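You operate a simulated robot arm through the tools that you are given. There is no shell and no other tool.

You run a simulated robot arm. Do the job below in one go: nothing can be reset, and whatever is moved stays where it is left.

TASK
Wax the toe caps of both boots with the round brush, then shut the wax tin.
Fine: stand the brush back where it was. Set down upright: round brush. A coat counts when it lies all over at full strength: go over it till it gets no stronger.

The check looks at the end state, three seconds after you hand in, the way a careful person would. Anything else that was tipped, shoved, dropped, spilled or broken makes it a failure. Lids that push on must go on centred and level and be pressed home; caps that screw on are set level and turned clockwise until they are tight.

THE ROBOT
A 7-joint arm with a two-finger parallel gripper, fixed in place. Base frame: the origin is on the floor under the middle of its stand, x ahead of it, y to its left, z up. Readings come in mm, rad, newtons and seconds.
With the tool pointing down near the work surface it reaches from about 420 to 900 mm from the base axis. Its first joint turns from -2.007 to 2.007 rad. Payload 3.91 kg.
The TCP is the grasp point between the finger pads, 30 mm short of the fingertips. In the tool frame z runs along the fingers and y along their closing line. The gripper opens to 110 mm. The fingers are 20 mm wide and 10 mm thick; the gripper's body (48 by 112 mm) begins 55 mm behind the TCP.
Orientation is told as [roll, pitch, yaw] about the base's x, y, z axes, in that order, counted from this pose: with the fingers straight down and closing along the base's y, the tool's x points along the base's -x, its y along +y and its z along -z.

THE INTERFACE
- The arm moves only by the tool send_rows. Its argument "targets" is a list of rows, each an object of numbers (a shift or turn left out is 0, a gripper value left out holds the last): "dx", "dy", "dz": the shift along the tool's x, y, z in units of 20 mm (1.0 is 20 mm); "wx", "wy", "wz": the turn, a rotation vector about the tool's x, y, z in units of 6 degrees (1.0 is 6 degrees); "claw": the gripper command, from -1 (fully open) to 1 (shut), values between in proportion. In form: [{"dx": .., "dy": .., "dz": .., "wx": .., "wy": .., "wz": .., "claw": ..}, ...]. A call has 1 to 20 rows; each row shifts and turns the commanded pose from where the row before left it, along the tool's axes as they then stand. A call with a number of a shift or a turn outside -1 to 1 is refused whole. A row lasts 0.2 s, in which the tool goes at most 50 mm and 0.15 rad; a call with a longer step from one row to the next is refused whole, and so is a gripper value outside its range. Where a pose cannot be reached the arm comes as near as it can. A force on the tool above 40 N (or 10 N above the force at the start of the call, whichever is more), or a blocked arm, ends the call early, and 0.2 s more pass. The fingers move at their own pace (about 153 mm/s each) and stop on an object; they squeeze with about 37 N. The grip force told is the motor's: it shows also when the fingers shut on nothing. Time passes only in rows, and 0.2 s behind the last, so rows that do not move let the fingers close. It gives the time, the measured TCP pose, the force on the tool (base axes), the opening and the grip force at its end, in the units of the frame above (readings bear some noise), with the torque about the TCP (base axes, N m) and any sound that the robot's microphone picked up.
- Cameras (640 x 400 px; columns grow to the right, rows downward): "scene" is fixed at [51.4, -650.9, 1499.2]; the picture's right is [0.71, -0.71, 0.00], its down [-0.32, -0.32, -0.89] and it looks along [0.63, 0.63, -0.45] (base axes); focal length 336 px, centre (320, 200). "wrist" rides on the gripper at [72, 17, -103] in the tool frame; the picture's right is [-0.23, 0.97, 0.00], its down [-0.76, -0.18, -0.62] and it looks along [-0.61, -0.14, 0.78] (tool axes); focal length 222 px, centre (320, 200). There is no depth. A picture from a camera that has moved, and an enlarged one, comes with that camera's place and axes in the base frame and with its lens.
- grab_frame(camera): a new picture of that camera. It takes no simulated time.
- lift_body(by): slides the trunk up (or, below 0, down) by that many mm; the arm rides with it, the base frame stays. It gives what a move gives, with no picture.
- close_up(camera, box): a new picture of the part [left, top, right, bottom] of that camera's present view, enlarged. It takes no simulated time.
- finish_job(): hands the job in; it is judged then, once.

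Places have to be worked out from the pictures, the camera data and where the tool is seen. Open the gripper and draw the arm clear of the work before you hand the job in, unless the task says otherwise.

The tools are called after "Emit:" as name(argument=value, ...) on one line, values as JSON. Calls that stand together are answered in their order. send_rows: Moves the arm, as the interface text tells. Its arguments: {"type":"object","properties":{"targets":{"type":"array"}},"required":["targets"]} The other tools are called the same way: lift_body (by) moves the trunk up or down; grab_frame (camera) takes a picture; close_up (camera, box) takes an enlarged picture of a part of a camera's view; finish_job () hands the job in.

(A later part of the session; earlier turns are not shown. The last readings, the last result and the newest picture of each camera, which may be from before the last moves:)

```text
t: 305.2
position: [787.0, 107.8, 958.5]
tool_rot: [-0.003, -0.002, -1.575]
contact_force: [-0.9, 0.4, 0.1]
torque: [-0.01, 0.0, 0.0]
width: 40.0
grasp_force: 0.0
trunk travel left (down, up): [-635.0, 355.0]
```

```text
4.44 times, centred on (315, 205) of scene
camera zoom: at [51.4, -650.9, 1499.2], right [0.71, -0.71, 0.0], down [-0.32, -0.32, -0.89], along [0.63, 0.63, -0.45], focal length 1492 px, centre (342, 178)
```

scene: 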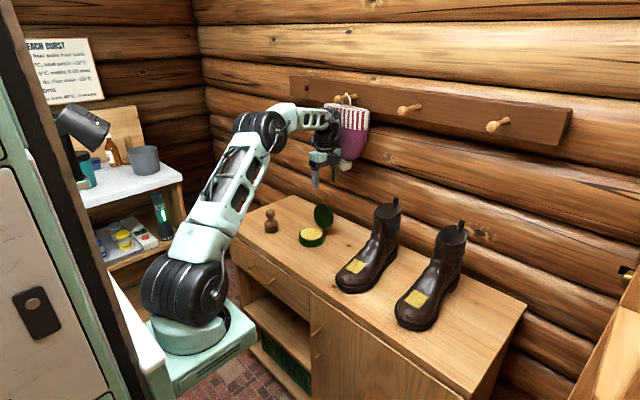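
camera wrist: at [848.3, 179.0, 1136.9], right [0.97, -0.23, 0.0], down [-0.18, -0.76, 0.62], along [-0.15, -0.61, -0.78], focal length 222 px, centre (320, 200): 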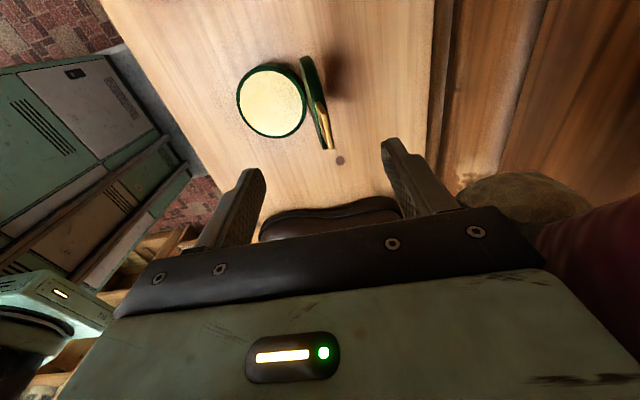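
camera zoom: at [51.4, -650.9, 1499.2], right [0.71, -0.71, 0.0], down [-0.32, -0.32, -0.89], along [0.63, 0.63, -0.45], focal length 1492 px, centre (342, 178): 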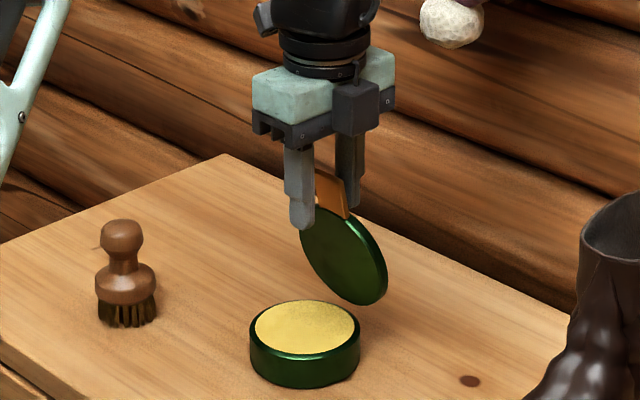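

The lid has tipped to about 78° toward closing, guarded by both fingers. I follow the arc down to about 45°.

Emit:
send_rows(targets=[{"dy": -0.475, "dz": 0.09}, {"dy": -0.475, "dz": 0.09}, {"dy": -0.43, "dz": 0.33}, {"dy": -0.43, "dz": 0.33}, {"dy": -0.43, "dz": 0.33}, {}])

Emit:
close_up(camera="scene", box=[270, 160, 360, 250])

Emit:
close_up(camera="wrist", box=[200, 50, 460, 230])

```text
t: 306.6
position: [743.1, 106.5, 936.9]
tool_rot: [-0.005, 0.0, -1.575]
contact_force: [0.2, -0.5, -0.2]
torque: [0.0, -0.02, 0.01]
width: 40.0
grasp_force: 0.1
trunk travel left (down, up): [-635.0, 355.0]
```

```text
4.44 times, centred on (315, 205) of scene
camera zoom: at [51.4, -650.9, 1499.2], right [0.71, -0.71, 0.0], down [-0.32, -0.32, -0.89], along [0.63, 0.63, -0.45], focal length 1492 px, centre (342, 178)
```

zoom: 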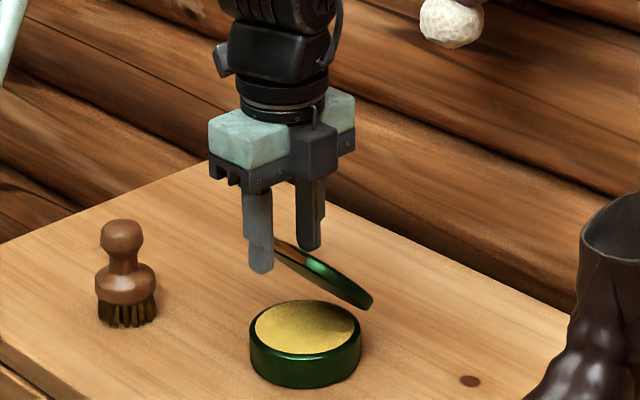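

```text
2.22 times, centred on (330, 140) of wrist
camera zoom: at [759.8, 179.8, 1038.6], right [0.97, -0.23, 0.0], down [-0.18, -0.76, 0.62], along [-0.15, -0.61, -0.78], focal length 494 px, centre (298, 333)
```

zoom: 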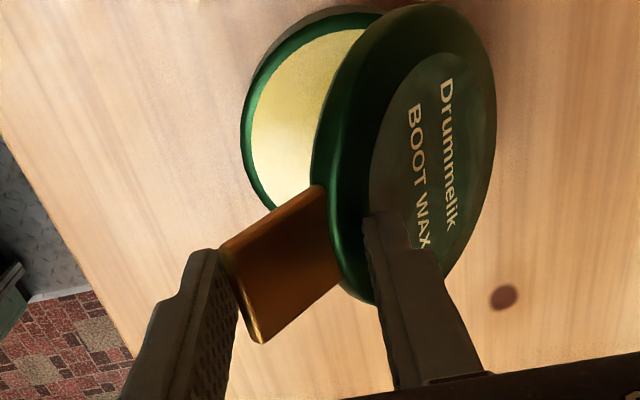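

It is working; the lid rests on the front finger at about 45°. I continue down to about 25–30°.

Emit:
send_rows(targets=[{"dy": -0.35, "dz": 0.45}, {"dy": -0.35, "dz": 0.45}, {"dy": -0.35, "dz": 0.45}, {}])

Emit:
close_up(camera="scene", box=[270, 160, 360, 250])

Emit:
close_up(camera="wrist", box=[200, 50, 460, 230])

```text
t: 307.6
position: [722.5, 108.0, 909.4]
tool_rot: [-0.004, 0.0, -1.576]
contact_force: [-2.3, 0.0, 3.8]
torque: [-0.08, -0.15, -0.06]
width: 46.0
grasp_force: 6.2
trunk travel left (down, up): [-635.0, 355.0]
```

```text
4.44 times, centred on (315, 205) of scene
camera zoom: at [51.4, -650.9, 1499.2], right [0.71, -0.71, 0.0], down [-0.32, -0.32, -0.89], along [0.63, 0.63, -0.45], focal length 1492 px, centre (342, 178)
```

zoom: 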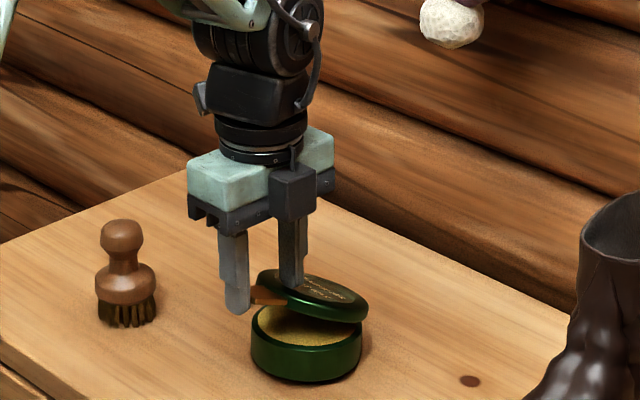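

```text
2.22 times, centred on (330, 140) of wrist
camera zoom: at [739.1, 181.6, 1011.2], right [0.97, -0.23, 0.0], down [-0.18, -0.76, 0.62], along [-0.15, -0.61, -0.78], focal length 494 px, centre (298, 333)
```

zoom: 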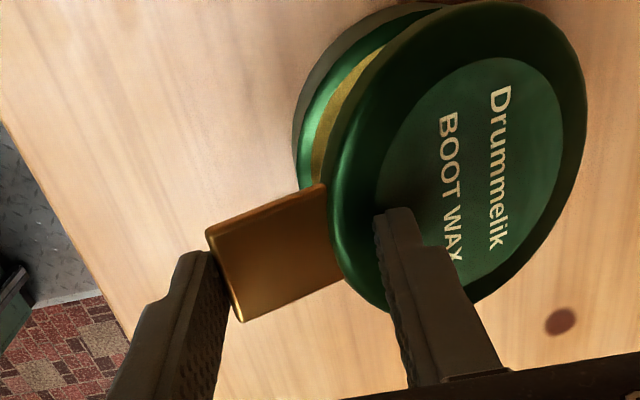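

The tab now wedges lightly between the fingers at ~20°. I slide toward −x while lowering, so the front finger clears the tab's end and the rear one presses the lid down.

Emit:
send_rows(targets=[{"dy": -0.35, "claw": 0.1}, {"dy": -0.2, "dz": 0.25}, {"dy": -0.2, "dz": 0.3}, {"dy": -0.1, "dz": 0.3}, {}])

Emit:
close_up(camera="scene", box=[270, 160, 360, 250])

Emit:
close_up(camera="wrist", box=[200, 50, 460, 230])

```text
t: 308.9
position: [704.2, 109.9, 890.6]
tool_rot: [-0.003, 0.0, -1.577]
contact_force: [0.6, -0.1, 0.0]
torque: [-0.02, -0.01, 0.01]
width: 49.6
grasp_force: 0.0
trunk travel left (down, up): [-635.0, 355.0]
```

```text
4.44 times, centred on (315, 205) of scene
camera zoom: at [51.4, -650.9, 1499.2], right [0.71, -0.71, 0.0], down [-0.32, -0.32, -0.89], along [0.63, 0.63, -0.45], focal length 1492 px, centre (342, 178)
```

zoom: 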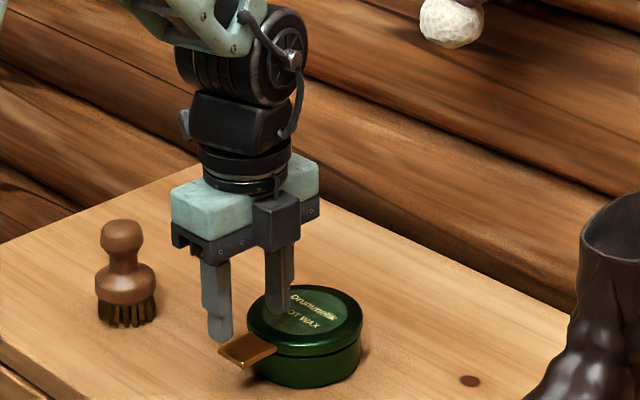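

```text
2.22 times, centred on (330, 140) of wrist
camera zoom: at [722.0, 181.3, 993.7], right [0.97, -0.23, 0.0], down [-0.18, -0.76, 0.62], along [-0.15, -0.61, -0.78], focal length 494 px, centre (298, 333)
```

zoom: 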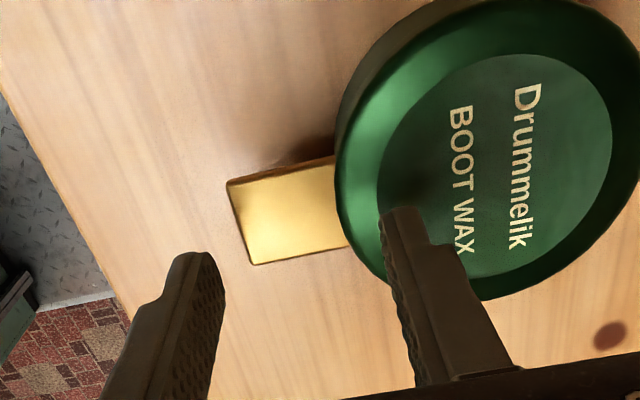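

The lid has come down onto the tin. I rise clear, close the fingers, and check the tin before pressing the lid home.

Emit:
send_rows(targets=[{"dz": -1}, {"dz": -1}, {"dz": -1}, {"claw": 1}, {}])

Emit:
close_up(camera="scene", box=[280, 215, 340, 255])

Emit:
grab_frame(camera="wrist")

```text
t: 310.1
position: [708.1, 108.3, 952.6]
tool_rot: [-0.003, -0.001, -1.576]
contact_force: [-0.7, -0.2, -1.0]
torque: [0.0, 0.0, -0.01]
width: 0.0
grasp_force: 37.2
trunk travel left (down, up): [-635.0, 355.0]
```

```text
10.00 times, centred on (310, 235) of scene
camera zoom: at [51.4, -650.9, 1499.2], right [0.71, -0.71, 0.0], down [-0.32, -0.32, -0.89], along [0.63, 0.63, -0.45], focal length 3356 px, centre (420, -150)
```

zoom: 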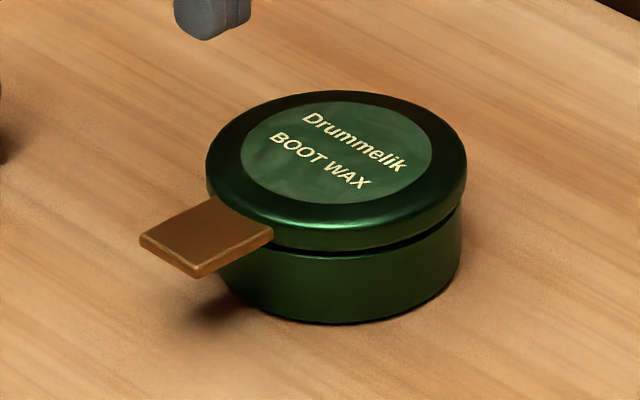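

```text
taken
camera wrist: at [724.4, 181.1, 1055.0], right [0.97, -0.23, 0.0], down [-0.18, -0.76, 0.62], along [-0.15, -0.61, -0.78], focal length 222 px, centre (320, 200)
```

wrist: 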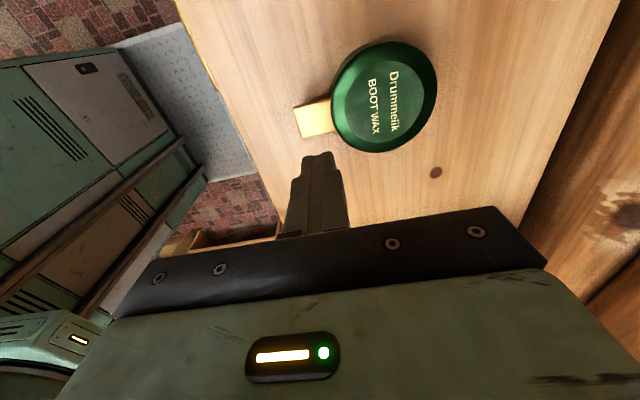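

The lid sits closed. I move over its centre and press it down firmly with the closed fingertips.

Emit:
send_rows(targets=[{"dy": 0.9}, {"dy": 0.9}, {"dy": 0.9, "dx": 0.1}, {"dz": 0.9}, {"dz": 0.9}, {"dz": 0.9}, {"dz": 0.7}, {}])

Emit:
send_rows(targets=[{"dz": 0.15}, {"dz": 0.1}, {}])

```text
t: 311.9
position: [758.4, 109.0, 883.3]
tool_rot: [-0.003, 0.001, -1.579]
contact_force: [-0.8, -0.4, 0.0]
torque: [-0.03, -0.01, -0.04]
width: 0.0
grasp_force: 36.9
trunk travel left (down, up): [-635.0, 355.0]
```

```text
t: 312.6
position: [758.9, 109.2, 879.3]
tool_rot: [-0.004, 0.001, -1.576]
contact_force: [1.0, 0.2, 0.6]
torque: [0.01, 0.0, 0.03]
width: 0.2
grasp_force: 36.6
trunk travel left (down, up): [-635.0, 355.0]
```

Emit:
send_rows(targets=[{"dz": 0.15}, {"dz": 0.1}, {}])

Emit:
send_rows(targets=[{"dz": 0.08}, {}])

```text
t: 313.4
position: [758.1, 109.4, 875.0]
tool_rot: [-0.002, 0.001, -1.576]
contact_force: [-6.2, -2.5, 16.7]
torque: [-0.1, 0.17, 0.01]
width: 0.0
grasp_force: 36.6
trunk travel left (down, up): [-635.0, 355.0]
```

```text
t: 314.1
position: [759.3, 110.1, 875.0]
tool_rot: [0.003, 0.004, -1.576]
contact_force: [-7.8, -4.6, 37.0]
torque: [-0.13, 0.16, 0.0]
width: 0.0
grasp_force: 37.3
trunk travel left (down, up): [-635.0, 355.0]
```

Pressed at the centre with 37 N. I also press the front side of the lid, opposite the hinge, to be sure it is home.

Emit:
send_rows(targets=[{"dz": -0.5}, {"dy": -0.75}, {"dy": -0.75}, {"dz": 0.35}, {}])

Emit:
send_rows(targets=[{"dz": 0.1}, {}])

```text
t: 315.2
position: [727.0, 110.3, 874.8]
tool_rot: [-0.004, 0.0, -1.577]
contact_force: [-2.2, -0.4, 3.7]
torque: [0.0, 0.07, 0.01]
width: 0.0
grasp_force: 37.1
trunk travel left (down, up): [-635.0, 355.0]
```

```text
t: 315.9
position: [727.0, 110.8, 875.8]
tool_rot: [-0.001, 0.0, -1.575]
contact_force: [-6.0, -3.2, 18.4]
torque: [-0.07, 0.12, -0.03]
width: 0.1
grasp_force: 37.3
trunk travel left (down, up): [-635.0, 355.0]
```

The front meets at the same height as the centre, so the lid is level. One more firm push, then I rise and look.

Emit:
send_rows(targets=[{"dz": 0.06}, {}, {"dz": -0.5}, {"dz": -1}, {"dz": -1}, {"dz": -1}, {}])

Emit:
close_up(camera="scene", box=[280, 215, 340, 255])

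Emit:
close_up(camera="scene", box=[320, 190, 480, 340])

```text
t: 317.4
position: [729.5, 109.0, 940.7]
tool_rot: [-0.003, 0.0, -1.576]
contact_force: [-0.5, 0.6, 0.0]
torque: [-0.01, 0.01, 0.0]
width: 0.1
grasp_force: 36.9
trunk travel left (down, up): [-635.0, 355.0]
```

```text
10.00 times, centred on (310, 235) of scene
camera zoom: at [51.4, -650.9, 1499.2], right [0.71, -0.71, 0.0], down [-0.32, -0.32, -0.89], along [0.63, 0.63, -0.45], focal length 3356 px, centre (420, -150)
```

zoom: 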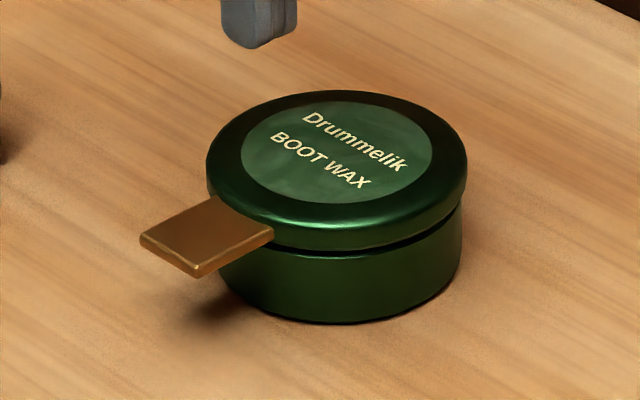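

```text
2.67 times, centred on (400, 265) of scene
camera zoom: at [51.4, -650.9, 1499.2], right [0.71, -0.71, 0.0], down [-0.32, -0.32, -0.89], along [0.63, 0.63, -0.45], focal length 895 px, centre (107, 27)
```

zoom: 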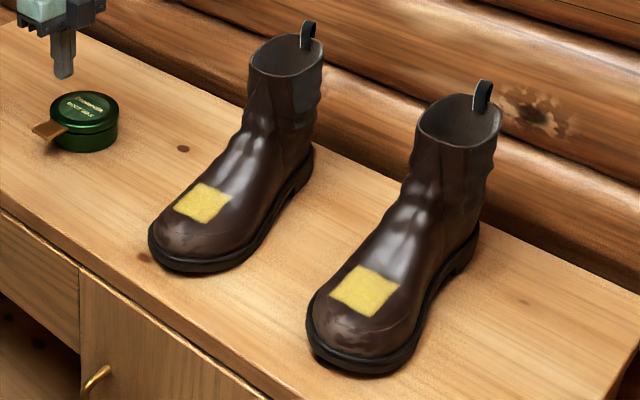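

The tin is shut and level. It sits about 10 mm further in +x than at the start, so I'll nudge it back: I go behind it with closed fingers.

Emit:
send_rows(targets=[{"dy": 0.92}, {"dy": 0.92}, {"dy": 0.92}, {"dy": 0.92}, {"dy": 0.92}, {"dy": 0.92}, {}])

Emit:
grab_frame(camera="wrist")

```text
t: 319.1
position: [839.1, 111.0, 941.3]
tool_rot: [-0.004, 0.0, -1.576]
contact_force: [0.0, 0.2, -0.6]
torque: [0.0, -0.03, 0.0]
width: 0.3
grasp_force: 37.1
trunk travel left (down, up): [-635.0, 355.0]
```

```text
taken
camera wrist: at [855.6, 183.1, 1044.3], right [0.97, -0.23, 0.0], down [-0.18, -0.76, 0.62], along [-0.15, -0.61, -0.78], focal length 222 px, centre (320, 200)
```

wrist: 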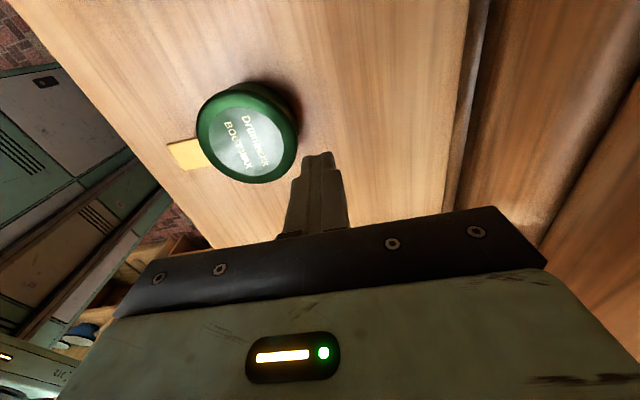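

Emit:
send_rows(targets=[{"dy": 0.2}, {"dz": 1}, {"dz": 1}, {"dz": 1}, {"dz": 1}, {"dz": 1}, {}])

Emit:
close_up(camera="wrist", box=[180, 60, 440, 230])

Emit:
close_up(camera="scene", box=[270, 180, 360, 250])

```text
t: 320.6
position: [843.5, 108.3, 839.5]
tool_rot: [-0.002, 0.0, -1.577]
contact_force: [0.7, 0.2, -0.3]
torque: [0.03, -0.01, 0.0]
width: 0.2
grasp_force: 36.6
trunk travel left (down, up): [-635.0, 355.0]
```

```text
2.35 times, centred on (310, 145) of wrist
camera zoom: at [860.5, 181.3, 942.5], right [0.97, -0.23, 0.0], down [-0.18, -0.76, 0.62], along [-0.15, -0.61, -0.78], focal length 523 px, centre (344, 329)
```

zoom: 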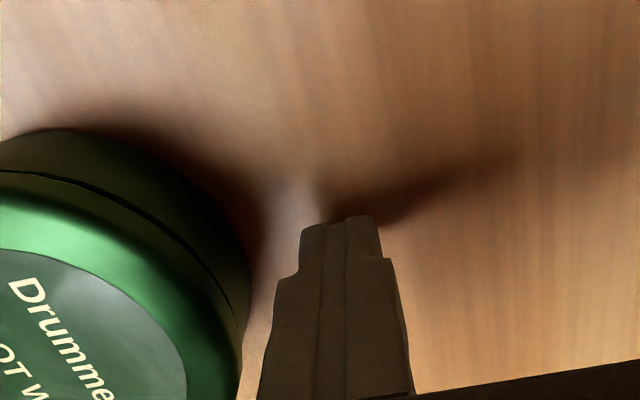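

```text
5.71 times, centred on (315, 215) of scene
camera zoom: at [51.4, -650.9, 1499.2], right [0.71, -0.71, 0.0], down [-0.32, -0.32, -0.89], along [0.63, 0.63, -0.45], focal length 1918 px, centre (349, 114)
```

zoom: 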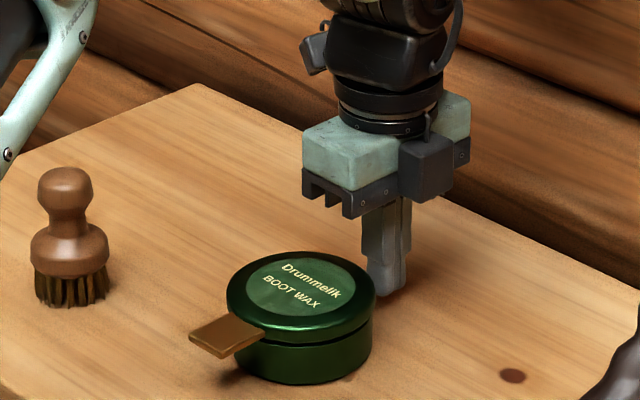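

Emit:
send_rows(targets=[{"dy": -0.3}, {"dy": -0.3}, {"dy": -0.15}, {"dy": -0.15}, {}])

Emit:
close_up(camera="scene", box=[280, 215, 340, 255])

```text
t: 321.9
position: [824.8, 109.8, 841.8]
tool_rot: [-0.001, 0.0, -1.574]
contact_force: [3.3, -1.0, 1.7]
torque: [0.04, -0.01, -0.01]
width: 0.1
grasp_force: 36.9
trunk travel left (down, up): [-635.0, 355.0]
```

```text
10.00 times, centred on (310, 235) of scene
camera zoom: at [51.4, -650.9, 1499.2], right [0.71, -0.71, 0.0], down [-0.32, -0.32, -0.89], along [0.63, 0.63, -0.45], focal length 3356 px, centre (420, -150)
```

zoom: 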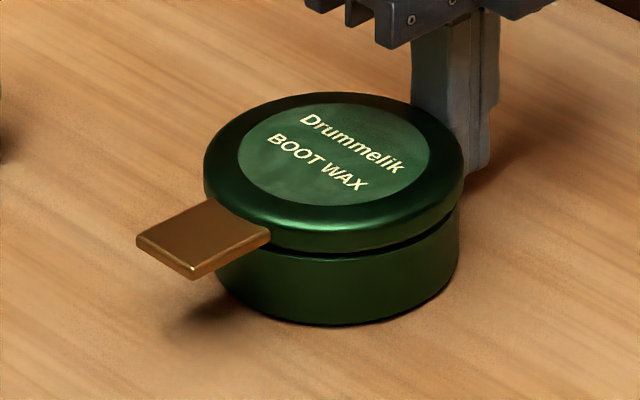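

Contact, and it is sliding gently (3 N). I push 9 mm more.

Emit:
send_rows(targets=[{"dy": -0.15}, {"dy": -0.15}, {"dy": -0.14}, {}])

Emit:
close_up(camera="scene", box=[280, 215, 340, 255])

```text
t: 322.9
position: [814.8, 110.3, 841.5]
tool_rot: [-0.003, 0.0, -1.574]
contact_force: [3.3, 0.4, 0.8]
torque: [0.03, 0.01, -0.01]
width: 0.0
grasp_force: 37.0
trunk travel left (down, up): [-635.0, 355.0]
```

```text
10.00 times, centred on (310, 235) of scene
camera zoom: at [51.4, -650.9, 1499.2], right [0.71, -0.71, 0.0], down [-0.32, -0.32, -0.89], along [0.63, 0.63, -0.45], focal length 3356 px, centre (420, -150)
```

zoom: 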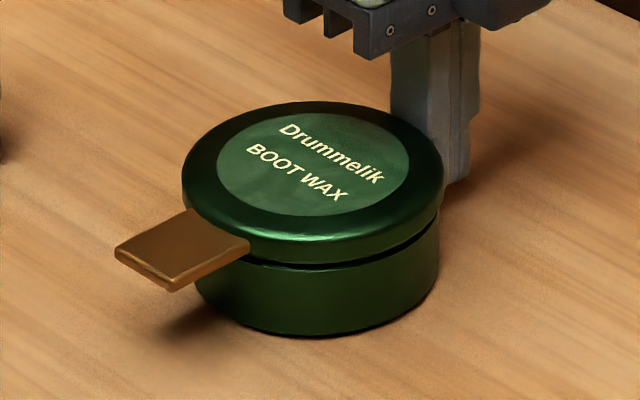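

The tin is back within about 2–3 mm of its starting place, still shut. I back off and rise.

Emit:
send_rows(targets=[{"dy": 0.3}, {"dy": 0.4}, {"dz": -1}, {"dz": -1}, {"dz": -1}, {"dz": -1}, {"dz": -1}, {"dz": -1}, {"dz": -1}, {}])

Emit:
send_rows(targets=[{"dy": -1}, {"dy": -1}, {"dy": -1}, {"dy": -1}, {"dy": -1}, {"dy": -1}, {"dy": -1}, {"dy": -1}, {"dy": -1}, {"dy": -1}, {}])

Emit:
close_up(camera="scene", box=[230, 180, 390, 280])

```text
t: 325.1
position: [831.1, 109.0, 982.7]
tool_rot: [-0.003, -0.001, -1.575]
contact_force: [-0.5, 0.3, 0.3]
torque: [-0.03, -0.01, -0.01]
width: 0.1
grasp_force: 37.1
trunk travel left (down, up): [-635.0, 355.0]
```

```text
t: 327.4
position: [629.8, 113.4, 982.8]
tool_rot: [-0.003, 0.0, -1.577]
contact_force: [-0.2, -0.3, -0.6]
torque: [-0.01, -0.04, 0.01]
width: 0.0
grasp_force: 37.1
trunk travel left (down, up): [-635.0, 355.0]
```

```text
4.00 times, centred on (310, 230) of scene
camera zoom: at [51.4, -650.9, 1499.2], right [0.71, -0.71, 0.0], down [-0.32, -0.32, -0.89], along [0.63, 0.63, -0.45], focal length 1342 px, centre (360, 80)
```

zoom: 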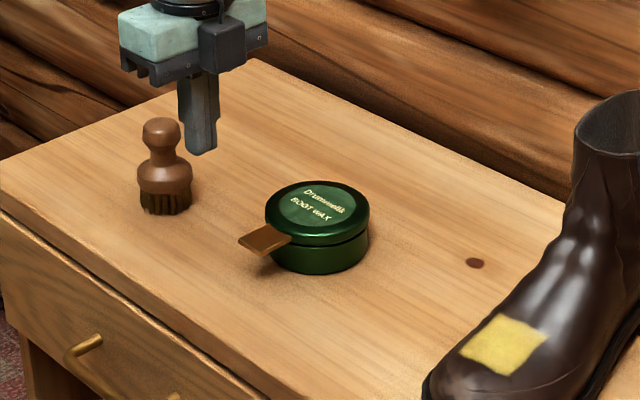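

Tin and brush are both in place. Now I take reference close-ups of both boots to measure exactly how far each toe has moved from its original pose.

Emit:
close_up(camera="scene", box=[335, 245, 385, 295])

Emit:
close_up(camera="scene", box=[395, 270, 445, 320])

Emit:
close_up(camera="scene", box=[320, 190, 480, 340])

```text
8.00 times, centred on (360, 270) of scene
camera zoom: at [51.4, -650.9, 1499.2], right [0.71, -0.71, 0.0], down [-0.32, -0.32, -0.89], along [0.63, 0.63, -0.45], focal length 2685 px, centre (0, -360)
```

zoom: 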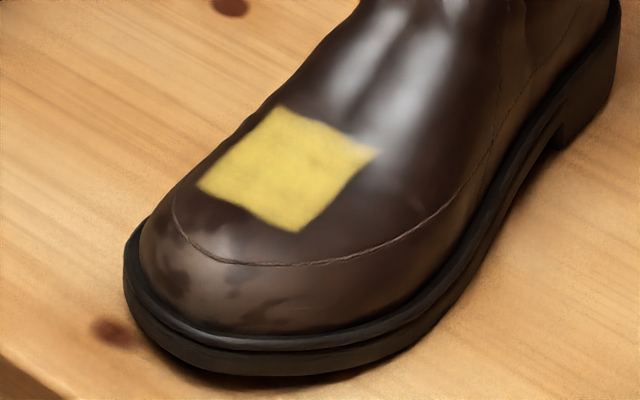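

```text
8.00 times, centred on (420, 295) of scene
camera zoom: at [51.4, -650.9, 1499.2], right [0.71, -0.71, 0.0], down [-0.32, -0.32, -0.89], along [0.63, 0.63, -0.45], focal length 2685 px, centre (-480, -560)
```

zoom: 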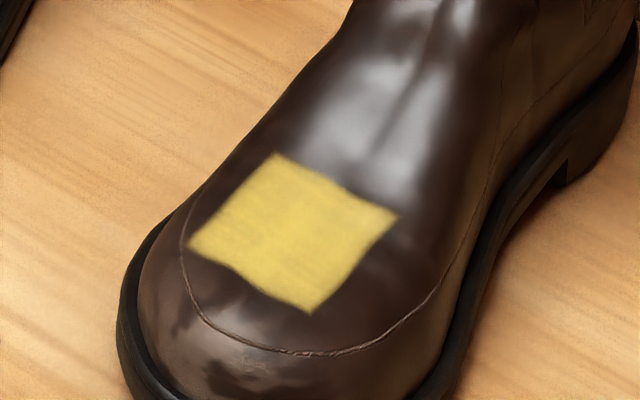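

```text
2.67 times, centred on (400, 265) of scene
camera zoom: at [51.4, -650.9, 1499.2], right [0.71, -0.71, 0.0], down [-0.32, -0.32, -0.89], along [0.63, 0.63, -0.45], focal length 895 px, centre (107, 27)
```

zoom: 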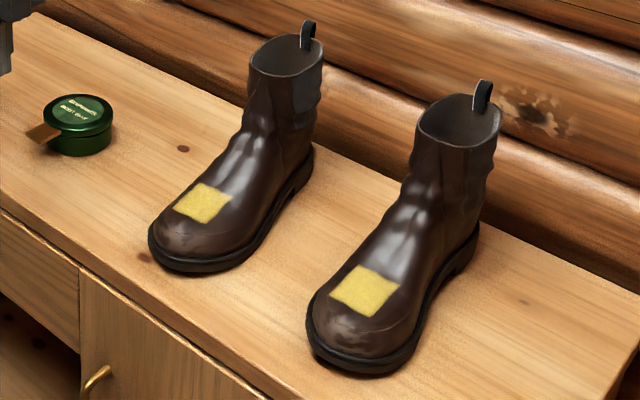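

Boot 1's cap moved about (+2, −8) mm and boot 2's about (+9, −9) mm with a slight turn. I'll set each back by holding the toe's sole edges from both sides. First: yaw back to 0, raise, and lower the trunk.

Emit:
send_rows(targets=[{"wz": -1, "dz": -0.5}, {"wz": -1, "dz": -0.5}, {"wz": -1, "dz": -0.5}, {"wz": -1, "dz": -0.5}, {"wz": -1, "dz": -0.5}, {"wz": -1, "dz": -0.5}, {"wz": -1, "dz": -0.5}, {"wz": -1}, {"wz": -1}, {"wz": -1}, {"wz": -1}, {"wz": -1}, {"wz": -1}, {"wz": -1}, {"wz": -1}, {"dx": 1, "claw": -1}, {"dx": 0.5}, {}])

Emit:
lift_body(by=-150)

```text
t: 331.2
position: [600.1, 110.3, 1054.0]
tool_rot: [0.0, 0.003, -0.005]
contact_force: [-0.9, 0.6, -0.4]
torque: [0.01, -0.01, 0.04]
width: 110.2
grasp_force: 0.1
trunk travel left (down, up): [-635.0, 355.0]
```

```text
t: 333.0
position: [599.0, 109.9, 903.4]
tool_rot: [0.0, 0.004, -0.007]
contact_force: [-0.1, -0.3, 0.1]
torque: [0.0, -0.01, 0.0]
width: 110.3
grasp_force: 0.0
trunk travel left (down, up): [-485.0, 505.0]
```

Emit:
send_rows(targets=[{"dy": -1}, {"dy": -1}, {"dy": -1}, {"dy": -1}, {"dy": -1}, {"dy": -1}, {"dy": -1}, {"dy": -1}, {"dy": -1}, {"dy": -1}, {"dy": -1}, {"dy": -1}, {"dy": -1}, {}])

Emit:
grab_frame(camera="wrist")

```text
t: 336.0
position: [597.6, -149.9, 902.4]
tool_rot: [-0.001, 0.004, -0.007]
contact_force: [-0.4, 0.2, -0.3]
torque: [-0.03, -0.03, -0.03]
width: 110.1
grasp_force: 0.0
trunk travel left (down, up): [-485.0, 505.0]
```

```text
taken
camera wrist: at [524.6, -133.2, 1004.9], right [0.23, 0.97, 0.0], down [0.76, -0.18, 0.62], along [0.6, -0.15, -0.78], focal length 222 px, centre (320, 200)
```

wrist: 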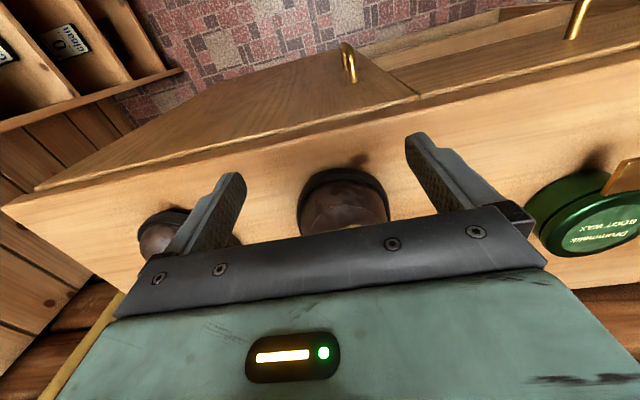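

Emit:
close_up(camera="wrist", box=[220, 130, 460, 250])

```text
2.67 times, centred on (340, 190) of wrist
camera zoom: at [524.6, -133.2, 1004.9], right [0.23, 0.97, 0.0], down [0.76, -0.18, 0.62], along [0.6, -0.15, -0.78], focal length 592 px, centre (267, 227)
```

zoom: 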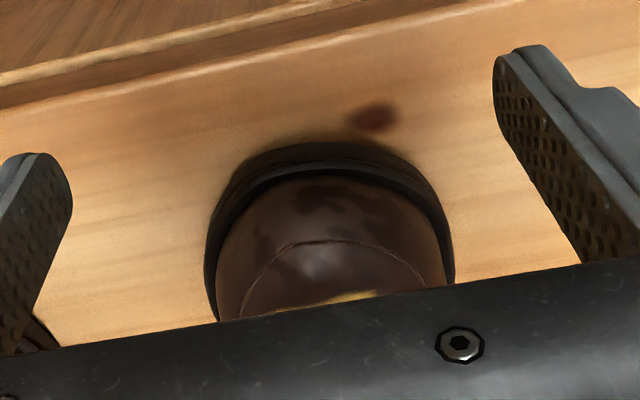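

Boot 1's toe at x≈655 is ~70–85 mm wide and centred at y≈−146. I move the open fingers around it and lower to sole height.

Emit:
send_rows(targets=[{"dx": -0.95, "dy": 0.2}, {"dx": -0.95}, {"dx": -0.95}, {"dz": 0.9}, {"dz": 0.9}, {"dz": 0.9}, {"dz": 0.6}, {}])

Emit:
grab_frame(camera="wrist")

Emit:
close_up(camera="scene", box=[325, 225, 405, 305])

```text
t: 337.8
position: [656.3, -145.4, 835.2]
tool_rot: [0.0, 0.003, -0.007]
contact_force: [-0.4, -0.4, -0.8]
torque: [-0.02, 0.01, 0.0]
width: 110.1
grasp_force: 0.2
trunk travel left (down, up): [-485.0, 505.0]
```

```text
taken
camera wrist: at [583.0, -128.5, 938.1], right [0.23, 0.97, 0.0], down [0.76, -0.18, 0.62], along [0.6, -0.15, -0.78], focal length 222 px, centre (320, 200)
```

wrist: 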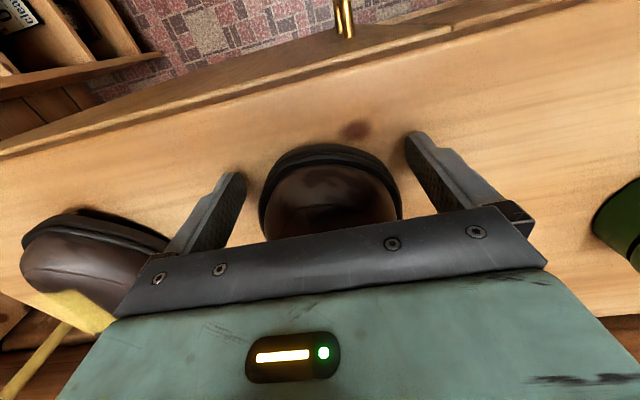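

```text
5.00 times, centred on (365, 265) of scene
camera zoom: at [51.4, -650.9, 1499.2], right [0.71, -0.71, 0.0], down [-0.32, -0.32, -0.89], along [0.63, 0.63, -0.45], focal length 1678 px, centre (95, -125)
```

zoom: 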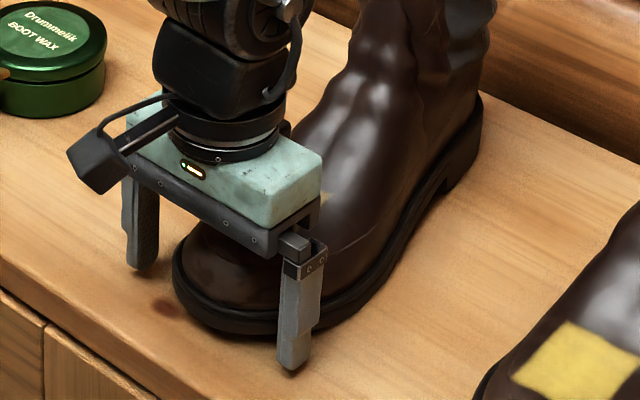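

The fingers straddle the toe at sole height. I close slowly until both touch the sole edge.

Emit:
send_rows(targets=[{"claw": -0.6}, {}, {"claw": -0.5}, {}, {"claw": -0.45}, {}])

```text
t: 339.2
position: [654.9, -145.3, 835.6]
tool_rot: [0.0, 0.004, -0.007]
contact_force: [-1.5, -2.3, 0.0]
torque: [-0.15, -0.01, -0.09]
width: 83.6
grasp_force: 37.0
trunk travel left (down, up): [-485.0, 505.0]
```

Held at 84 mm. I shift the toe +10 mm in y and −2 mm in x with a 2.4° turn, in small steps.

Emit:
send_rows(targets=[{"dx": 0.02, "dy": 0.1, "wz": 0.08}, {"dx": 0.02, "dy": 0.1, "wz": 0.08}, {"dx": 0.02, "dy": 0.1, "wz": 0.08}, {"dx": 0.02, "dy": 0.1, "wz": 0.08}, {"dx": 0.02, "dy": 0.1, "wz": 0.08}, {}])

Emit:
close_up(camera="scene", box=[320, 190, 480, 340])

Emit:
close_up(camera="scene", box=[335, 245, 385, 295])

```text
t: 340.6
position: [653.6, -134.9, 835.4]
tool_rot: [-0.002, 0.004, -0.048]
contact_force: [0.6, 0.2, 0.0]
torque: [0.01, 0.03, 0.0]
width: 83.5
grasp_force: 37.0
trunk travel left (down, up): [-485.0, 505.0]
```

```text
2.67 times, centred on (400, 265) of scene
camera zoom: at [51.4, -650.9, 1499.2], right [0.71, -0.71, 0.0], down [-0.32, -0.32, -0.89], along [0.63, 0.63, -0.45], focal length 895 px, centre (107, 27)
```

zoom: 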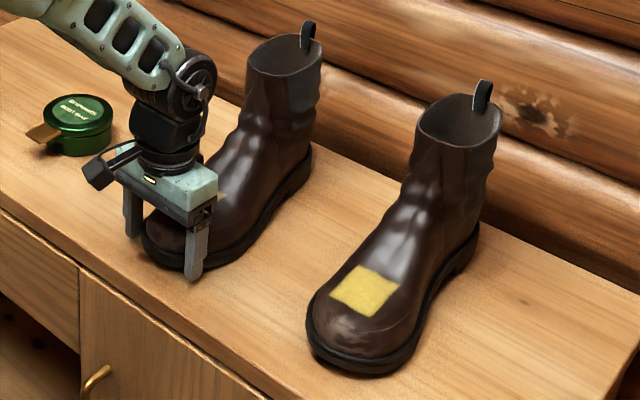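

```text
8.00 times, centred on (360, 270) of scene
camera zoom: at [51.4, -650.9, 1499.2], right [0.71, -0.71, 0.0], down [-0.32, -0.32, -0.89], along [0.63, 0.63, -0.45], focal length 2685 px, centre (0, -360)
```

zoom: 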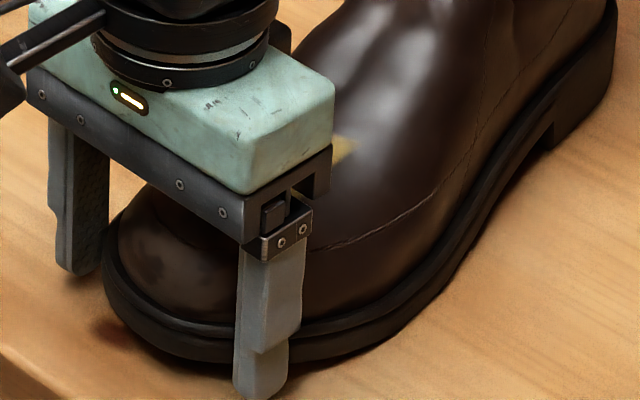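

Boot 1 matches its original outline closely. I open the fingers and rise.

Emit:
send_rows(targets=[{"claw": -0.7}, {"claw": -1}, {}, {"dz": -0.8}, {"dz": -0.8}, {"dz": -0.8}, {"dz": -1}, {"dx": 1}, {"dx": 1}, {"dx": 0.8, "wz": -0.4}, {}])

Emit:
close_up(camera="scene", box=[335, 245, 385, 295])

```text
t: 343.0
position: [596.1, -133.3, 905.5]
tool_rot: [0.001, 0.004, -0.006]
contact_force: [0.4, -0.3, 0.1]
torque: [0.0, 0.05, -0.02]
width: 110.1
grasp_force: 0.1
trunk travel left (down, up): [-485.0, 505.0]
```

```text
8.00 times, centred on (360, 270) of scene
camera zoom: at [51.4, -650.9, 1499.2], right [0.71, -0.71, 0.0], down [-0.32, -0.32, -0.89], along [0.63, 0.63, -0.45], focal length 2685 px, centre (0, -360)
```

zoom: 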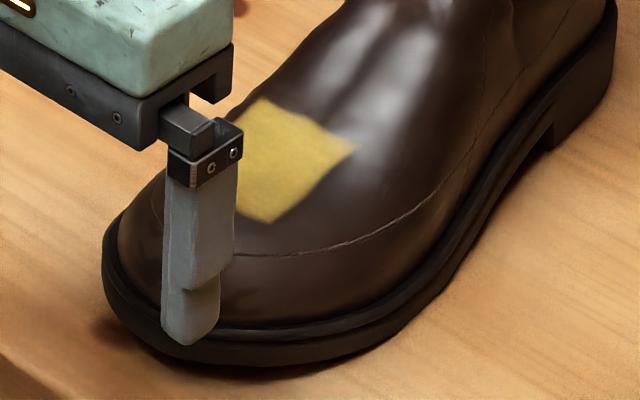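

Boot 1 is back within ~2 mm. Now boot 2: I move in front of its toe and look.

Emit:
send_rows(targets=[{"dy": -1}, {"dy": -1}, {"dy": -1}, {"dy": -1}, {"dy": -1}, {"dy": -1}, {"dy": -1}, {"dy": -1}, {"dy": -1}, {"dy": -1}, {"dy": -1}, {}])

Emit:
close_up(camera="wrist", box=[220, 130, 460, 250])

```text
t: 345.6
position: [595.0, -353.3, 904.3]
tool_rot: [0.0, 0.002, -0.006]
contact_force: [0.0, -0.7, 0.0]
torque: [-0.03, 0.0, 0.02]
width: 109.9
grasp_force: 0.1
trunk travel left (down, up): [-485.0, 505.0]
```

```text
2.67 times, centred on (340, 190) of wrist
camera zoom: at [523.1, -337.0, 1007.4], right [0.23, 0.97, 0.0], down [0.76, -0.18, 0.62], along [0.6, -0.15, -0.78], focal length 592 px, centre (267, 227)
```

zoom: 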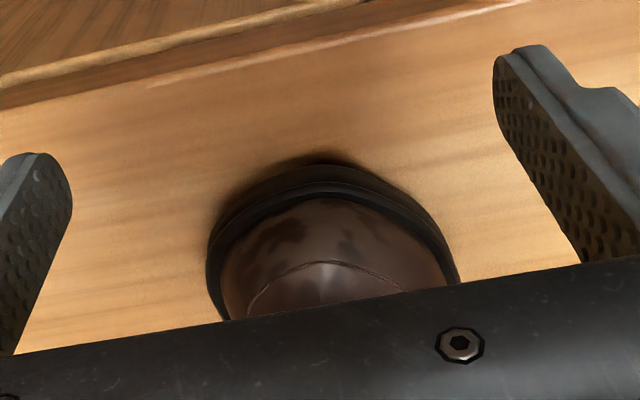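

Boot 2's toe near x≈663–672 is centred at y≈−354. I straddle it the same way.

Emit:
send_rows(targets=[{"dx": -0.85}, {"dx": -0.85}, {"dx": -0.85}, {"dx": -0.85}, {"dz": 0.9}, {"dz": 0.9}, {"dz": 0.9}, {"dz": 0.75}, {}])

Emit:
close_up(camera="scene", box=[380, 250, 460, 340])

```text
t: 347.6
position: [661.8, -356.6, 836.0]
tool_rot: [0.002, 0.002, -0.005]
contact_force: [-0.5, -0.8, 0.2]
torque: [0.01, 0.02, 0.01]
width: 110.0
grasp_force: 0.1
trunk travel left (down, up): [-485.0, 505.0]
```

```text
4.44 times, centred on (420, 295) of scene
camera zoom: at [51.4, -650.9, 1499.2], right [0.71, -0.71, 0.0], down [-0.32, -0.32, -0.89], along [0.63, 0.63, -0.45], focal length 1492 px, centre (-124, -222)
```

zoom: 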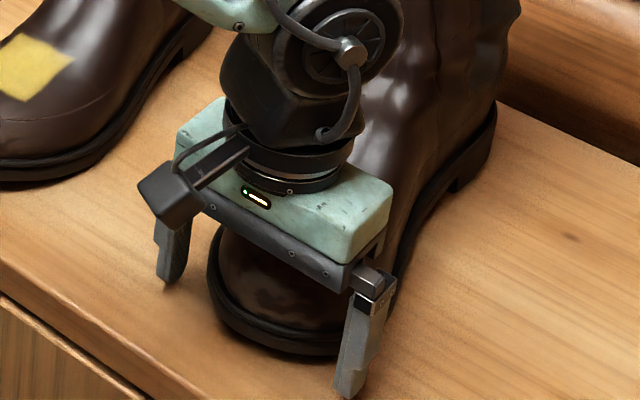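

Emit:
send_rows(targets=[{"claw": -0.6}, {}, {"claw": -0.5}, {}, {"claw": -0.45}, {}])

```text
t: 349.0
position: [661.5, -355.2, 837.7]
tool_rot: [0.001, 0.005, -0.005]
contact_force: [-2.4, 0.2, 0.2]
torque: [0.02, 0.07, 0.04]
width: 80.2
grasp_force: 0.3
trunk travel left (down, up): [-485.0, 505.0]
```

Emit:
send_rows(targets=[{"claw": -0.4}, {}, {"claw": -0.35}, {}])

```text
t: 350.0
position: [662.4, -355.9, 836.3]
tool_rot: [-0.002, 0.004, -0.006]
contact_force: [-4.6, -0.5, 1.1]
torque: [-0.04, 0.06, -0.17]
width: 74.5
grasp_force: 0.5
trunk travel left (down, up): [-485.0, 505.0]
```

The fingers are wedging on the taper rather than gripping. I reopen, go 11 mm further in along the toe, and try again.

Emit:
send_rows(targets=[{"claw": -0.7}, {"claw": -1}, {}, {"dx": -0.55}, {}])

Emit:
grab_frame(camera="wrist")

Emit:
close_up(camera="scene", box=[320, 190, 480, 340])

```text
t: 351.2
position: [672.8, -353.9, 838.2]
tool_rot: [0.001, 0.003, -0.006]
contact_force: [0.9, -0.1, -0.4]
torque: [-0.03, -0.03, 0.02]
width: 110.5
grasp_force: 0.1
trunk travel left (down, up): [-485.0, 505.0]
```

```text
taken
camera wrist: at [601.2, -336.7, 939.8], right [0.23, 0.97, 0.0], down [0.76, -0.18, 0.62], along [0.6, -0.15, -0.78], focal length 222 px, centre (320, 200)
```

wrist: 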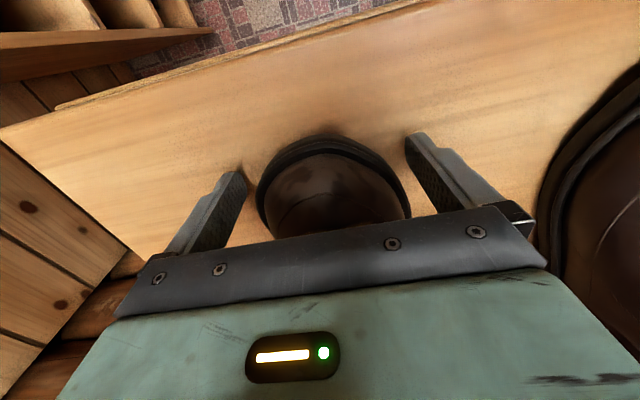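

```text
2.67 times, centred on (400, 265) of scene
camera zoom: at [51.4, -650.9, 1499.2], right [0.71, -0.71, 0.0], down [-0.32, -0.32, -0.89], along [0.63, 0.63, -0.45], focal length 895 px, centre (107, 27)
```

zoom: 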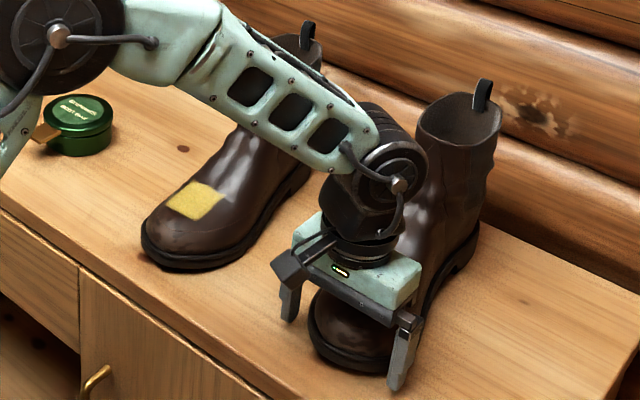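

Emit:
send_rows(targets=[{"claw": -0.65}, {}, {"claw": -0.58}, {}, {"claw": -0.5}, {}])

```text
t: 352.6
position: [673.8, -354.3, 837.2]
tool_rot: [0.0, 0.004, -0.007]
contact_force: [0.0, -3.4, 2.8]
torque: [0.03, -0.04, -0.14]
width: 90.4
grasp_force: 37.8
trunk travel left (down, up): [-485.0, 505.0]
```

Held firmly at 90 mm. I draw boot 2 back by −10 mm in x and +11 mm in y with a 2.3° turn, in small steps.

Emit:
send_rows(targets=[{"dx": 0.085, "dy": 0.09, "wz": 0.064}, {"dx": 0.085, "dy": 0.09, "wz": 0.064}, {"dx": 0.085, "dy": 0.09, "wz": 0.064}, {}])

Emit:
send_rows(targets=[{"dx": 0.085, "dy": 0.09, "wz": 0.064}, {"dx": 0.085, "dy": 0.09, "wz": 0.064}, {"dx": 0.085, "dy": 0.09, "wz": 0.064}, {}])

Emit:
close_up(camera="scene", box=[320, 190, 480, 340])

Emit:
close_up(camera="scene", box=[395, 270, 445, 320])

```text
t: 353.6
position: [669.1, -349.3, 835.5]
tool_rot: [-0.002, 0.0, -0.026]
contact_force: [4.4, -12.3, 15.6]
torque: [-0.64, -0.16, 0.23]
width: 88.4
grasp_force: 37.3
trunk travel left (down, up): [-485.0, 505.0]
```

```text
t: 354.6
position: [663.3, -342.3, 835.8]
tool_rot: [0.002, 0.005, -0.046]
contact_force: [3.3, -0.8, -0.3]
torque: [-0.01, -0.19, 0.09]
width: 83.8
grasp_force: 37.1
trunk travel left (down, up): [-485.0, 505.0]
```

```text
2.67 times, centred on (400, 265) of scene
camera zoom: at [51.4, -650.9, 1499.2], right [0.71, -0.71, 0.0], down [-0.32, -0.32, -0.89], along [0.63, 0.63, -0.45], focal length 895 px, centre (107, 27)
```

zoom: 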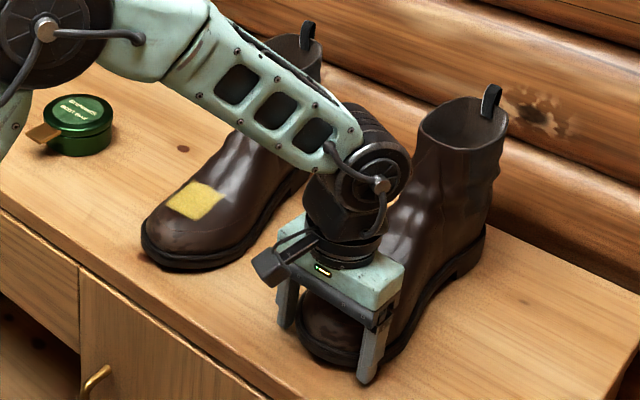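

```text
8.00 times, centred on (420, 295) of scene
camera zoom: at [51.4, -650.9, 1499.2], right [0.71, -0.71, 0.0], down [-0.32, -0.32, -0.89], along [0.63, 0.63, -0.45], focal length 2685 px, centre (-480, -560)
```

zoom: 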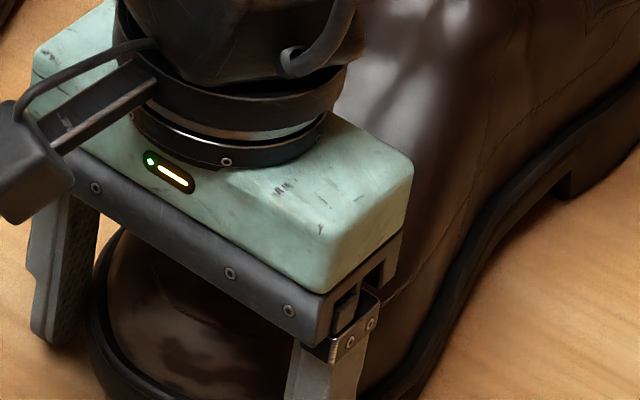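

Boot 2 partly slipped in the grip and turned about its toe. I release, rise, and look again before correcting.

Emit:
send_rows(targets=[{"claw": -0.7}, {"claw": -1}, {}, {"dz": -0.8}, {"dz": -0.8}, {"dz": -0.8}, {"dz": -1}, {"dx": 1}, {"dx": 1}, {"dx": 1, "wz": -0.38}, {"dx": 0.5}, {"dz": -1}, {"dz": -1}, {"dz": -1}, {"dy": 1}, {"dy": 1}, {"dy": 1}, {"dy": 1}, {"dy": 1}, {}])

Emit:
close_up(camera="scene", box=[320, 190, 480, 340])

Emit:
close_up(camera="scene", box=[395, 270, 445, 320])

```text
t: 358.8
position: [593.3, -239.4, 964.0]
tool_rot: [0.001, 0.002, -0.005]
contact_force: [-0.5, 0.0, -0.4]
torque: [-0.01, 0.01, 0.0]
width: 110.2
grasp_force: 0.0
trunk travel left (down, up): [-485.0, 505.0]
```

```text
2.67 times, centred on (400, 265) of scene
camera zoom: at [51.4, -650.9, 1499.2], right [0.71, -0.71, 0.0], down [-0.32, -0.32, -0.89], along [0.63, 0.63, -0.45], focal length 895 px, centre (107, 27)
```

zoom: 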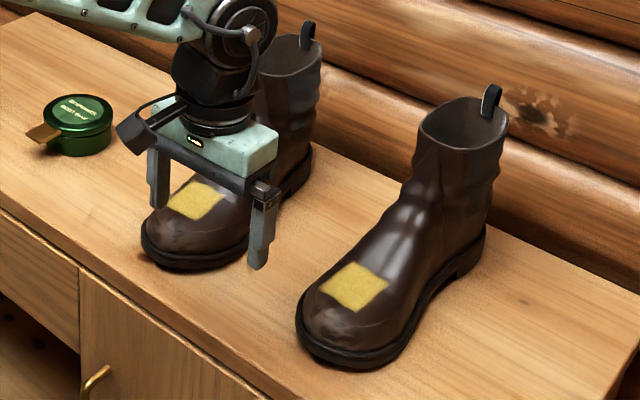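

```text
8.00 times, centred on (420, 295) of scene
camera zoom: at [51.4, -650.9, 1499.2], right [0.71, -0.71, 0.0], down [-0.32, -0.32, -0.89], along [0.63, 0.63, -0.45], focal length 2685 px, centre (-480, -560)
```

zoom: 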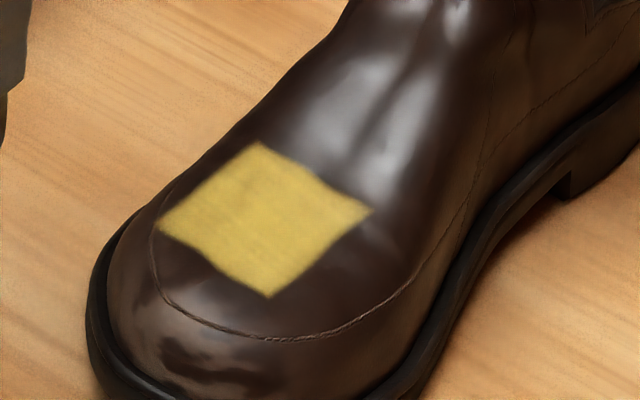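

Boot 2's cap is now off by about (+7, +1.5) mm and its heel by about (+11, −10), so it needs a counter-clockwise turn and a small pull in −x. I go in front of it and measure its sides for a deeper, squarer grip.

Emit:
send_rows(targets=[{"dy": -1}, {"dy": -1}, {"dy": -1}, {"dy": -1}, {"dy": -1}, {"dy": -0.6}, {}])

Emit:
grab_frame(camera="wrist")

Emit:
close_up(camera="wrist", box=[220, 110, 460, 250])

```text
t: 360.4
position: [594.0, -351.1, 963.2]
tool_rot: [0.001, 0.005, -0.006]
contact_force: [0.2, 0.6, -0.8]
torque: [-0.01, 0.01, 0.02]
width: 110.0
grasp_force: 0.1
trunk travel left (down, up): [-485.0, 505.0]
```

```text
taken
camera wrist: at [521.7, -333.9, 1066.9], right [0.23, 0.97, 0.0], down [0.76, -0.18, 0.62], along [0.6, -0.15, -0.78], focal length 222 px, centre (320, 200)
```

wrist: 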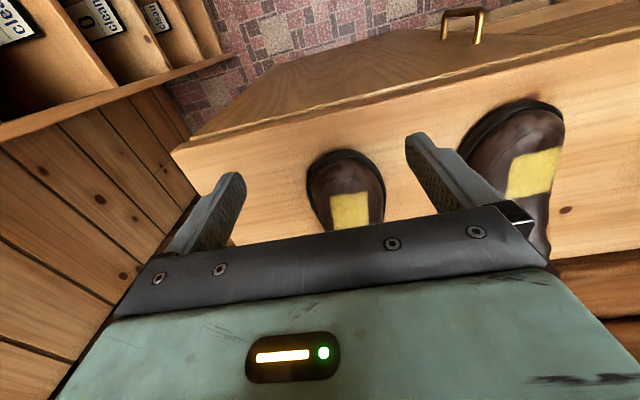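

```text
2.67 times, centred on (340, 180) of wrist
camera zoom: at [521.7, -333.9, 1066.9], right [0.23, 0.97, 0.0], down [0.76, -0.18, 0.62], along [0.6, -0.15, -0.78], focal length 592 px, centre (267, 253)
```

zoom: 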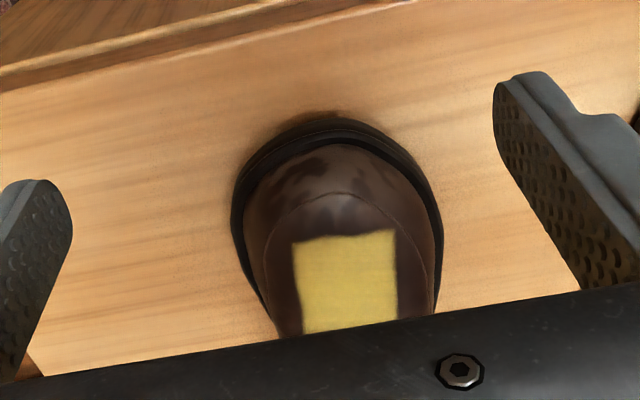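

The sole at x≈685–695 spans y≈−392…−290 (centre −341.5), turned about 4° clockwise. I pre-turn the gripper by 3.5°, straddle the toe deeper at x≈685, and lower carefully watching the force.

Emit:
send_rows(targets=[{"wz": 0.58}, {"dx": -0.9, "dy": 0.16}, {"dx": -0.9, "dy": 0.16}, {"dx": -0.9, "dy": 0.16}, {"dx": -0.9, "dy": 0.16}, {"dx": -0.93, "dy": 0.16}, {"dz": 1}, {"dz": 1}, {"dz": 1}, {"dz": 1}, {}])

Emit:
grab_frame(camera="wrist")

```text
t: 362.8
position: [686.6, -342.0, 880.3]
tool_rot: [0.0, 0.003, -0.067]
contact_force: [0.4, 0.0, -0.6]
torque: [-0.01, -0.01, -0.01]
width: 109.9
grasp_force: 0.1
trunk travel left (down, up): [-485.0, 505.0]
```

```text
taken
camera wrist: at [615.1, -321.2, 984.1], right [0.29, 0.96, 0.0], down [0.75, -0.23, 0.62], along [0.59, -0.18, -0.78], focal length 222 px, centre (320, 200)
```

wrist: 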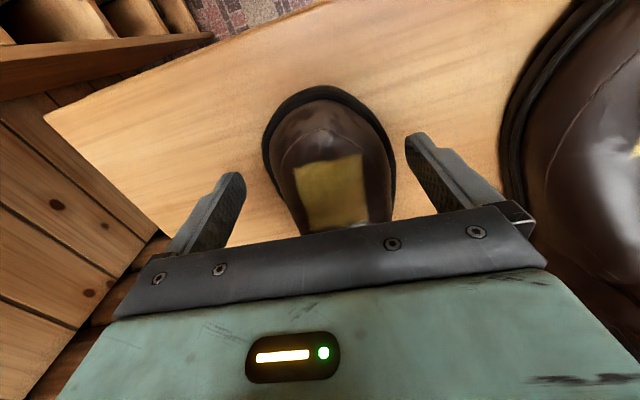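

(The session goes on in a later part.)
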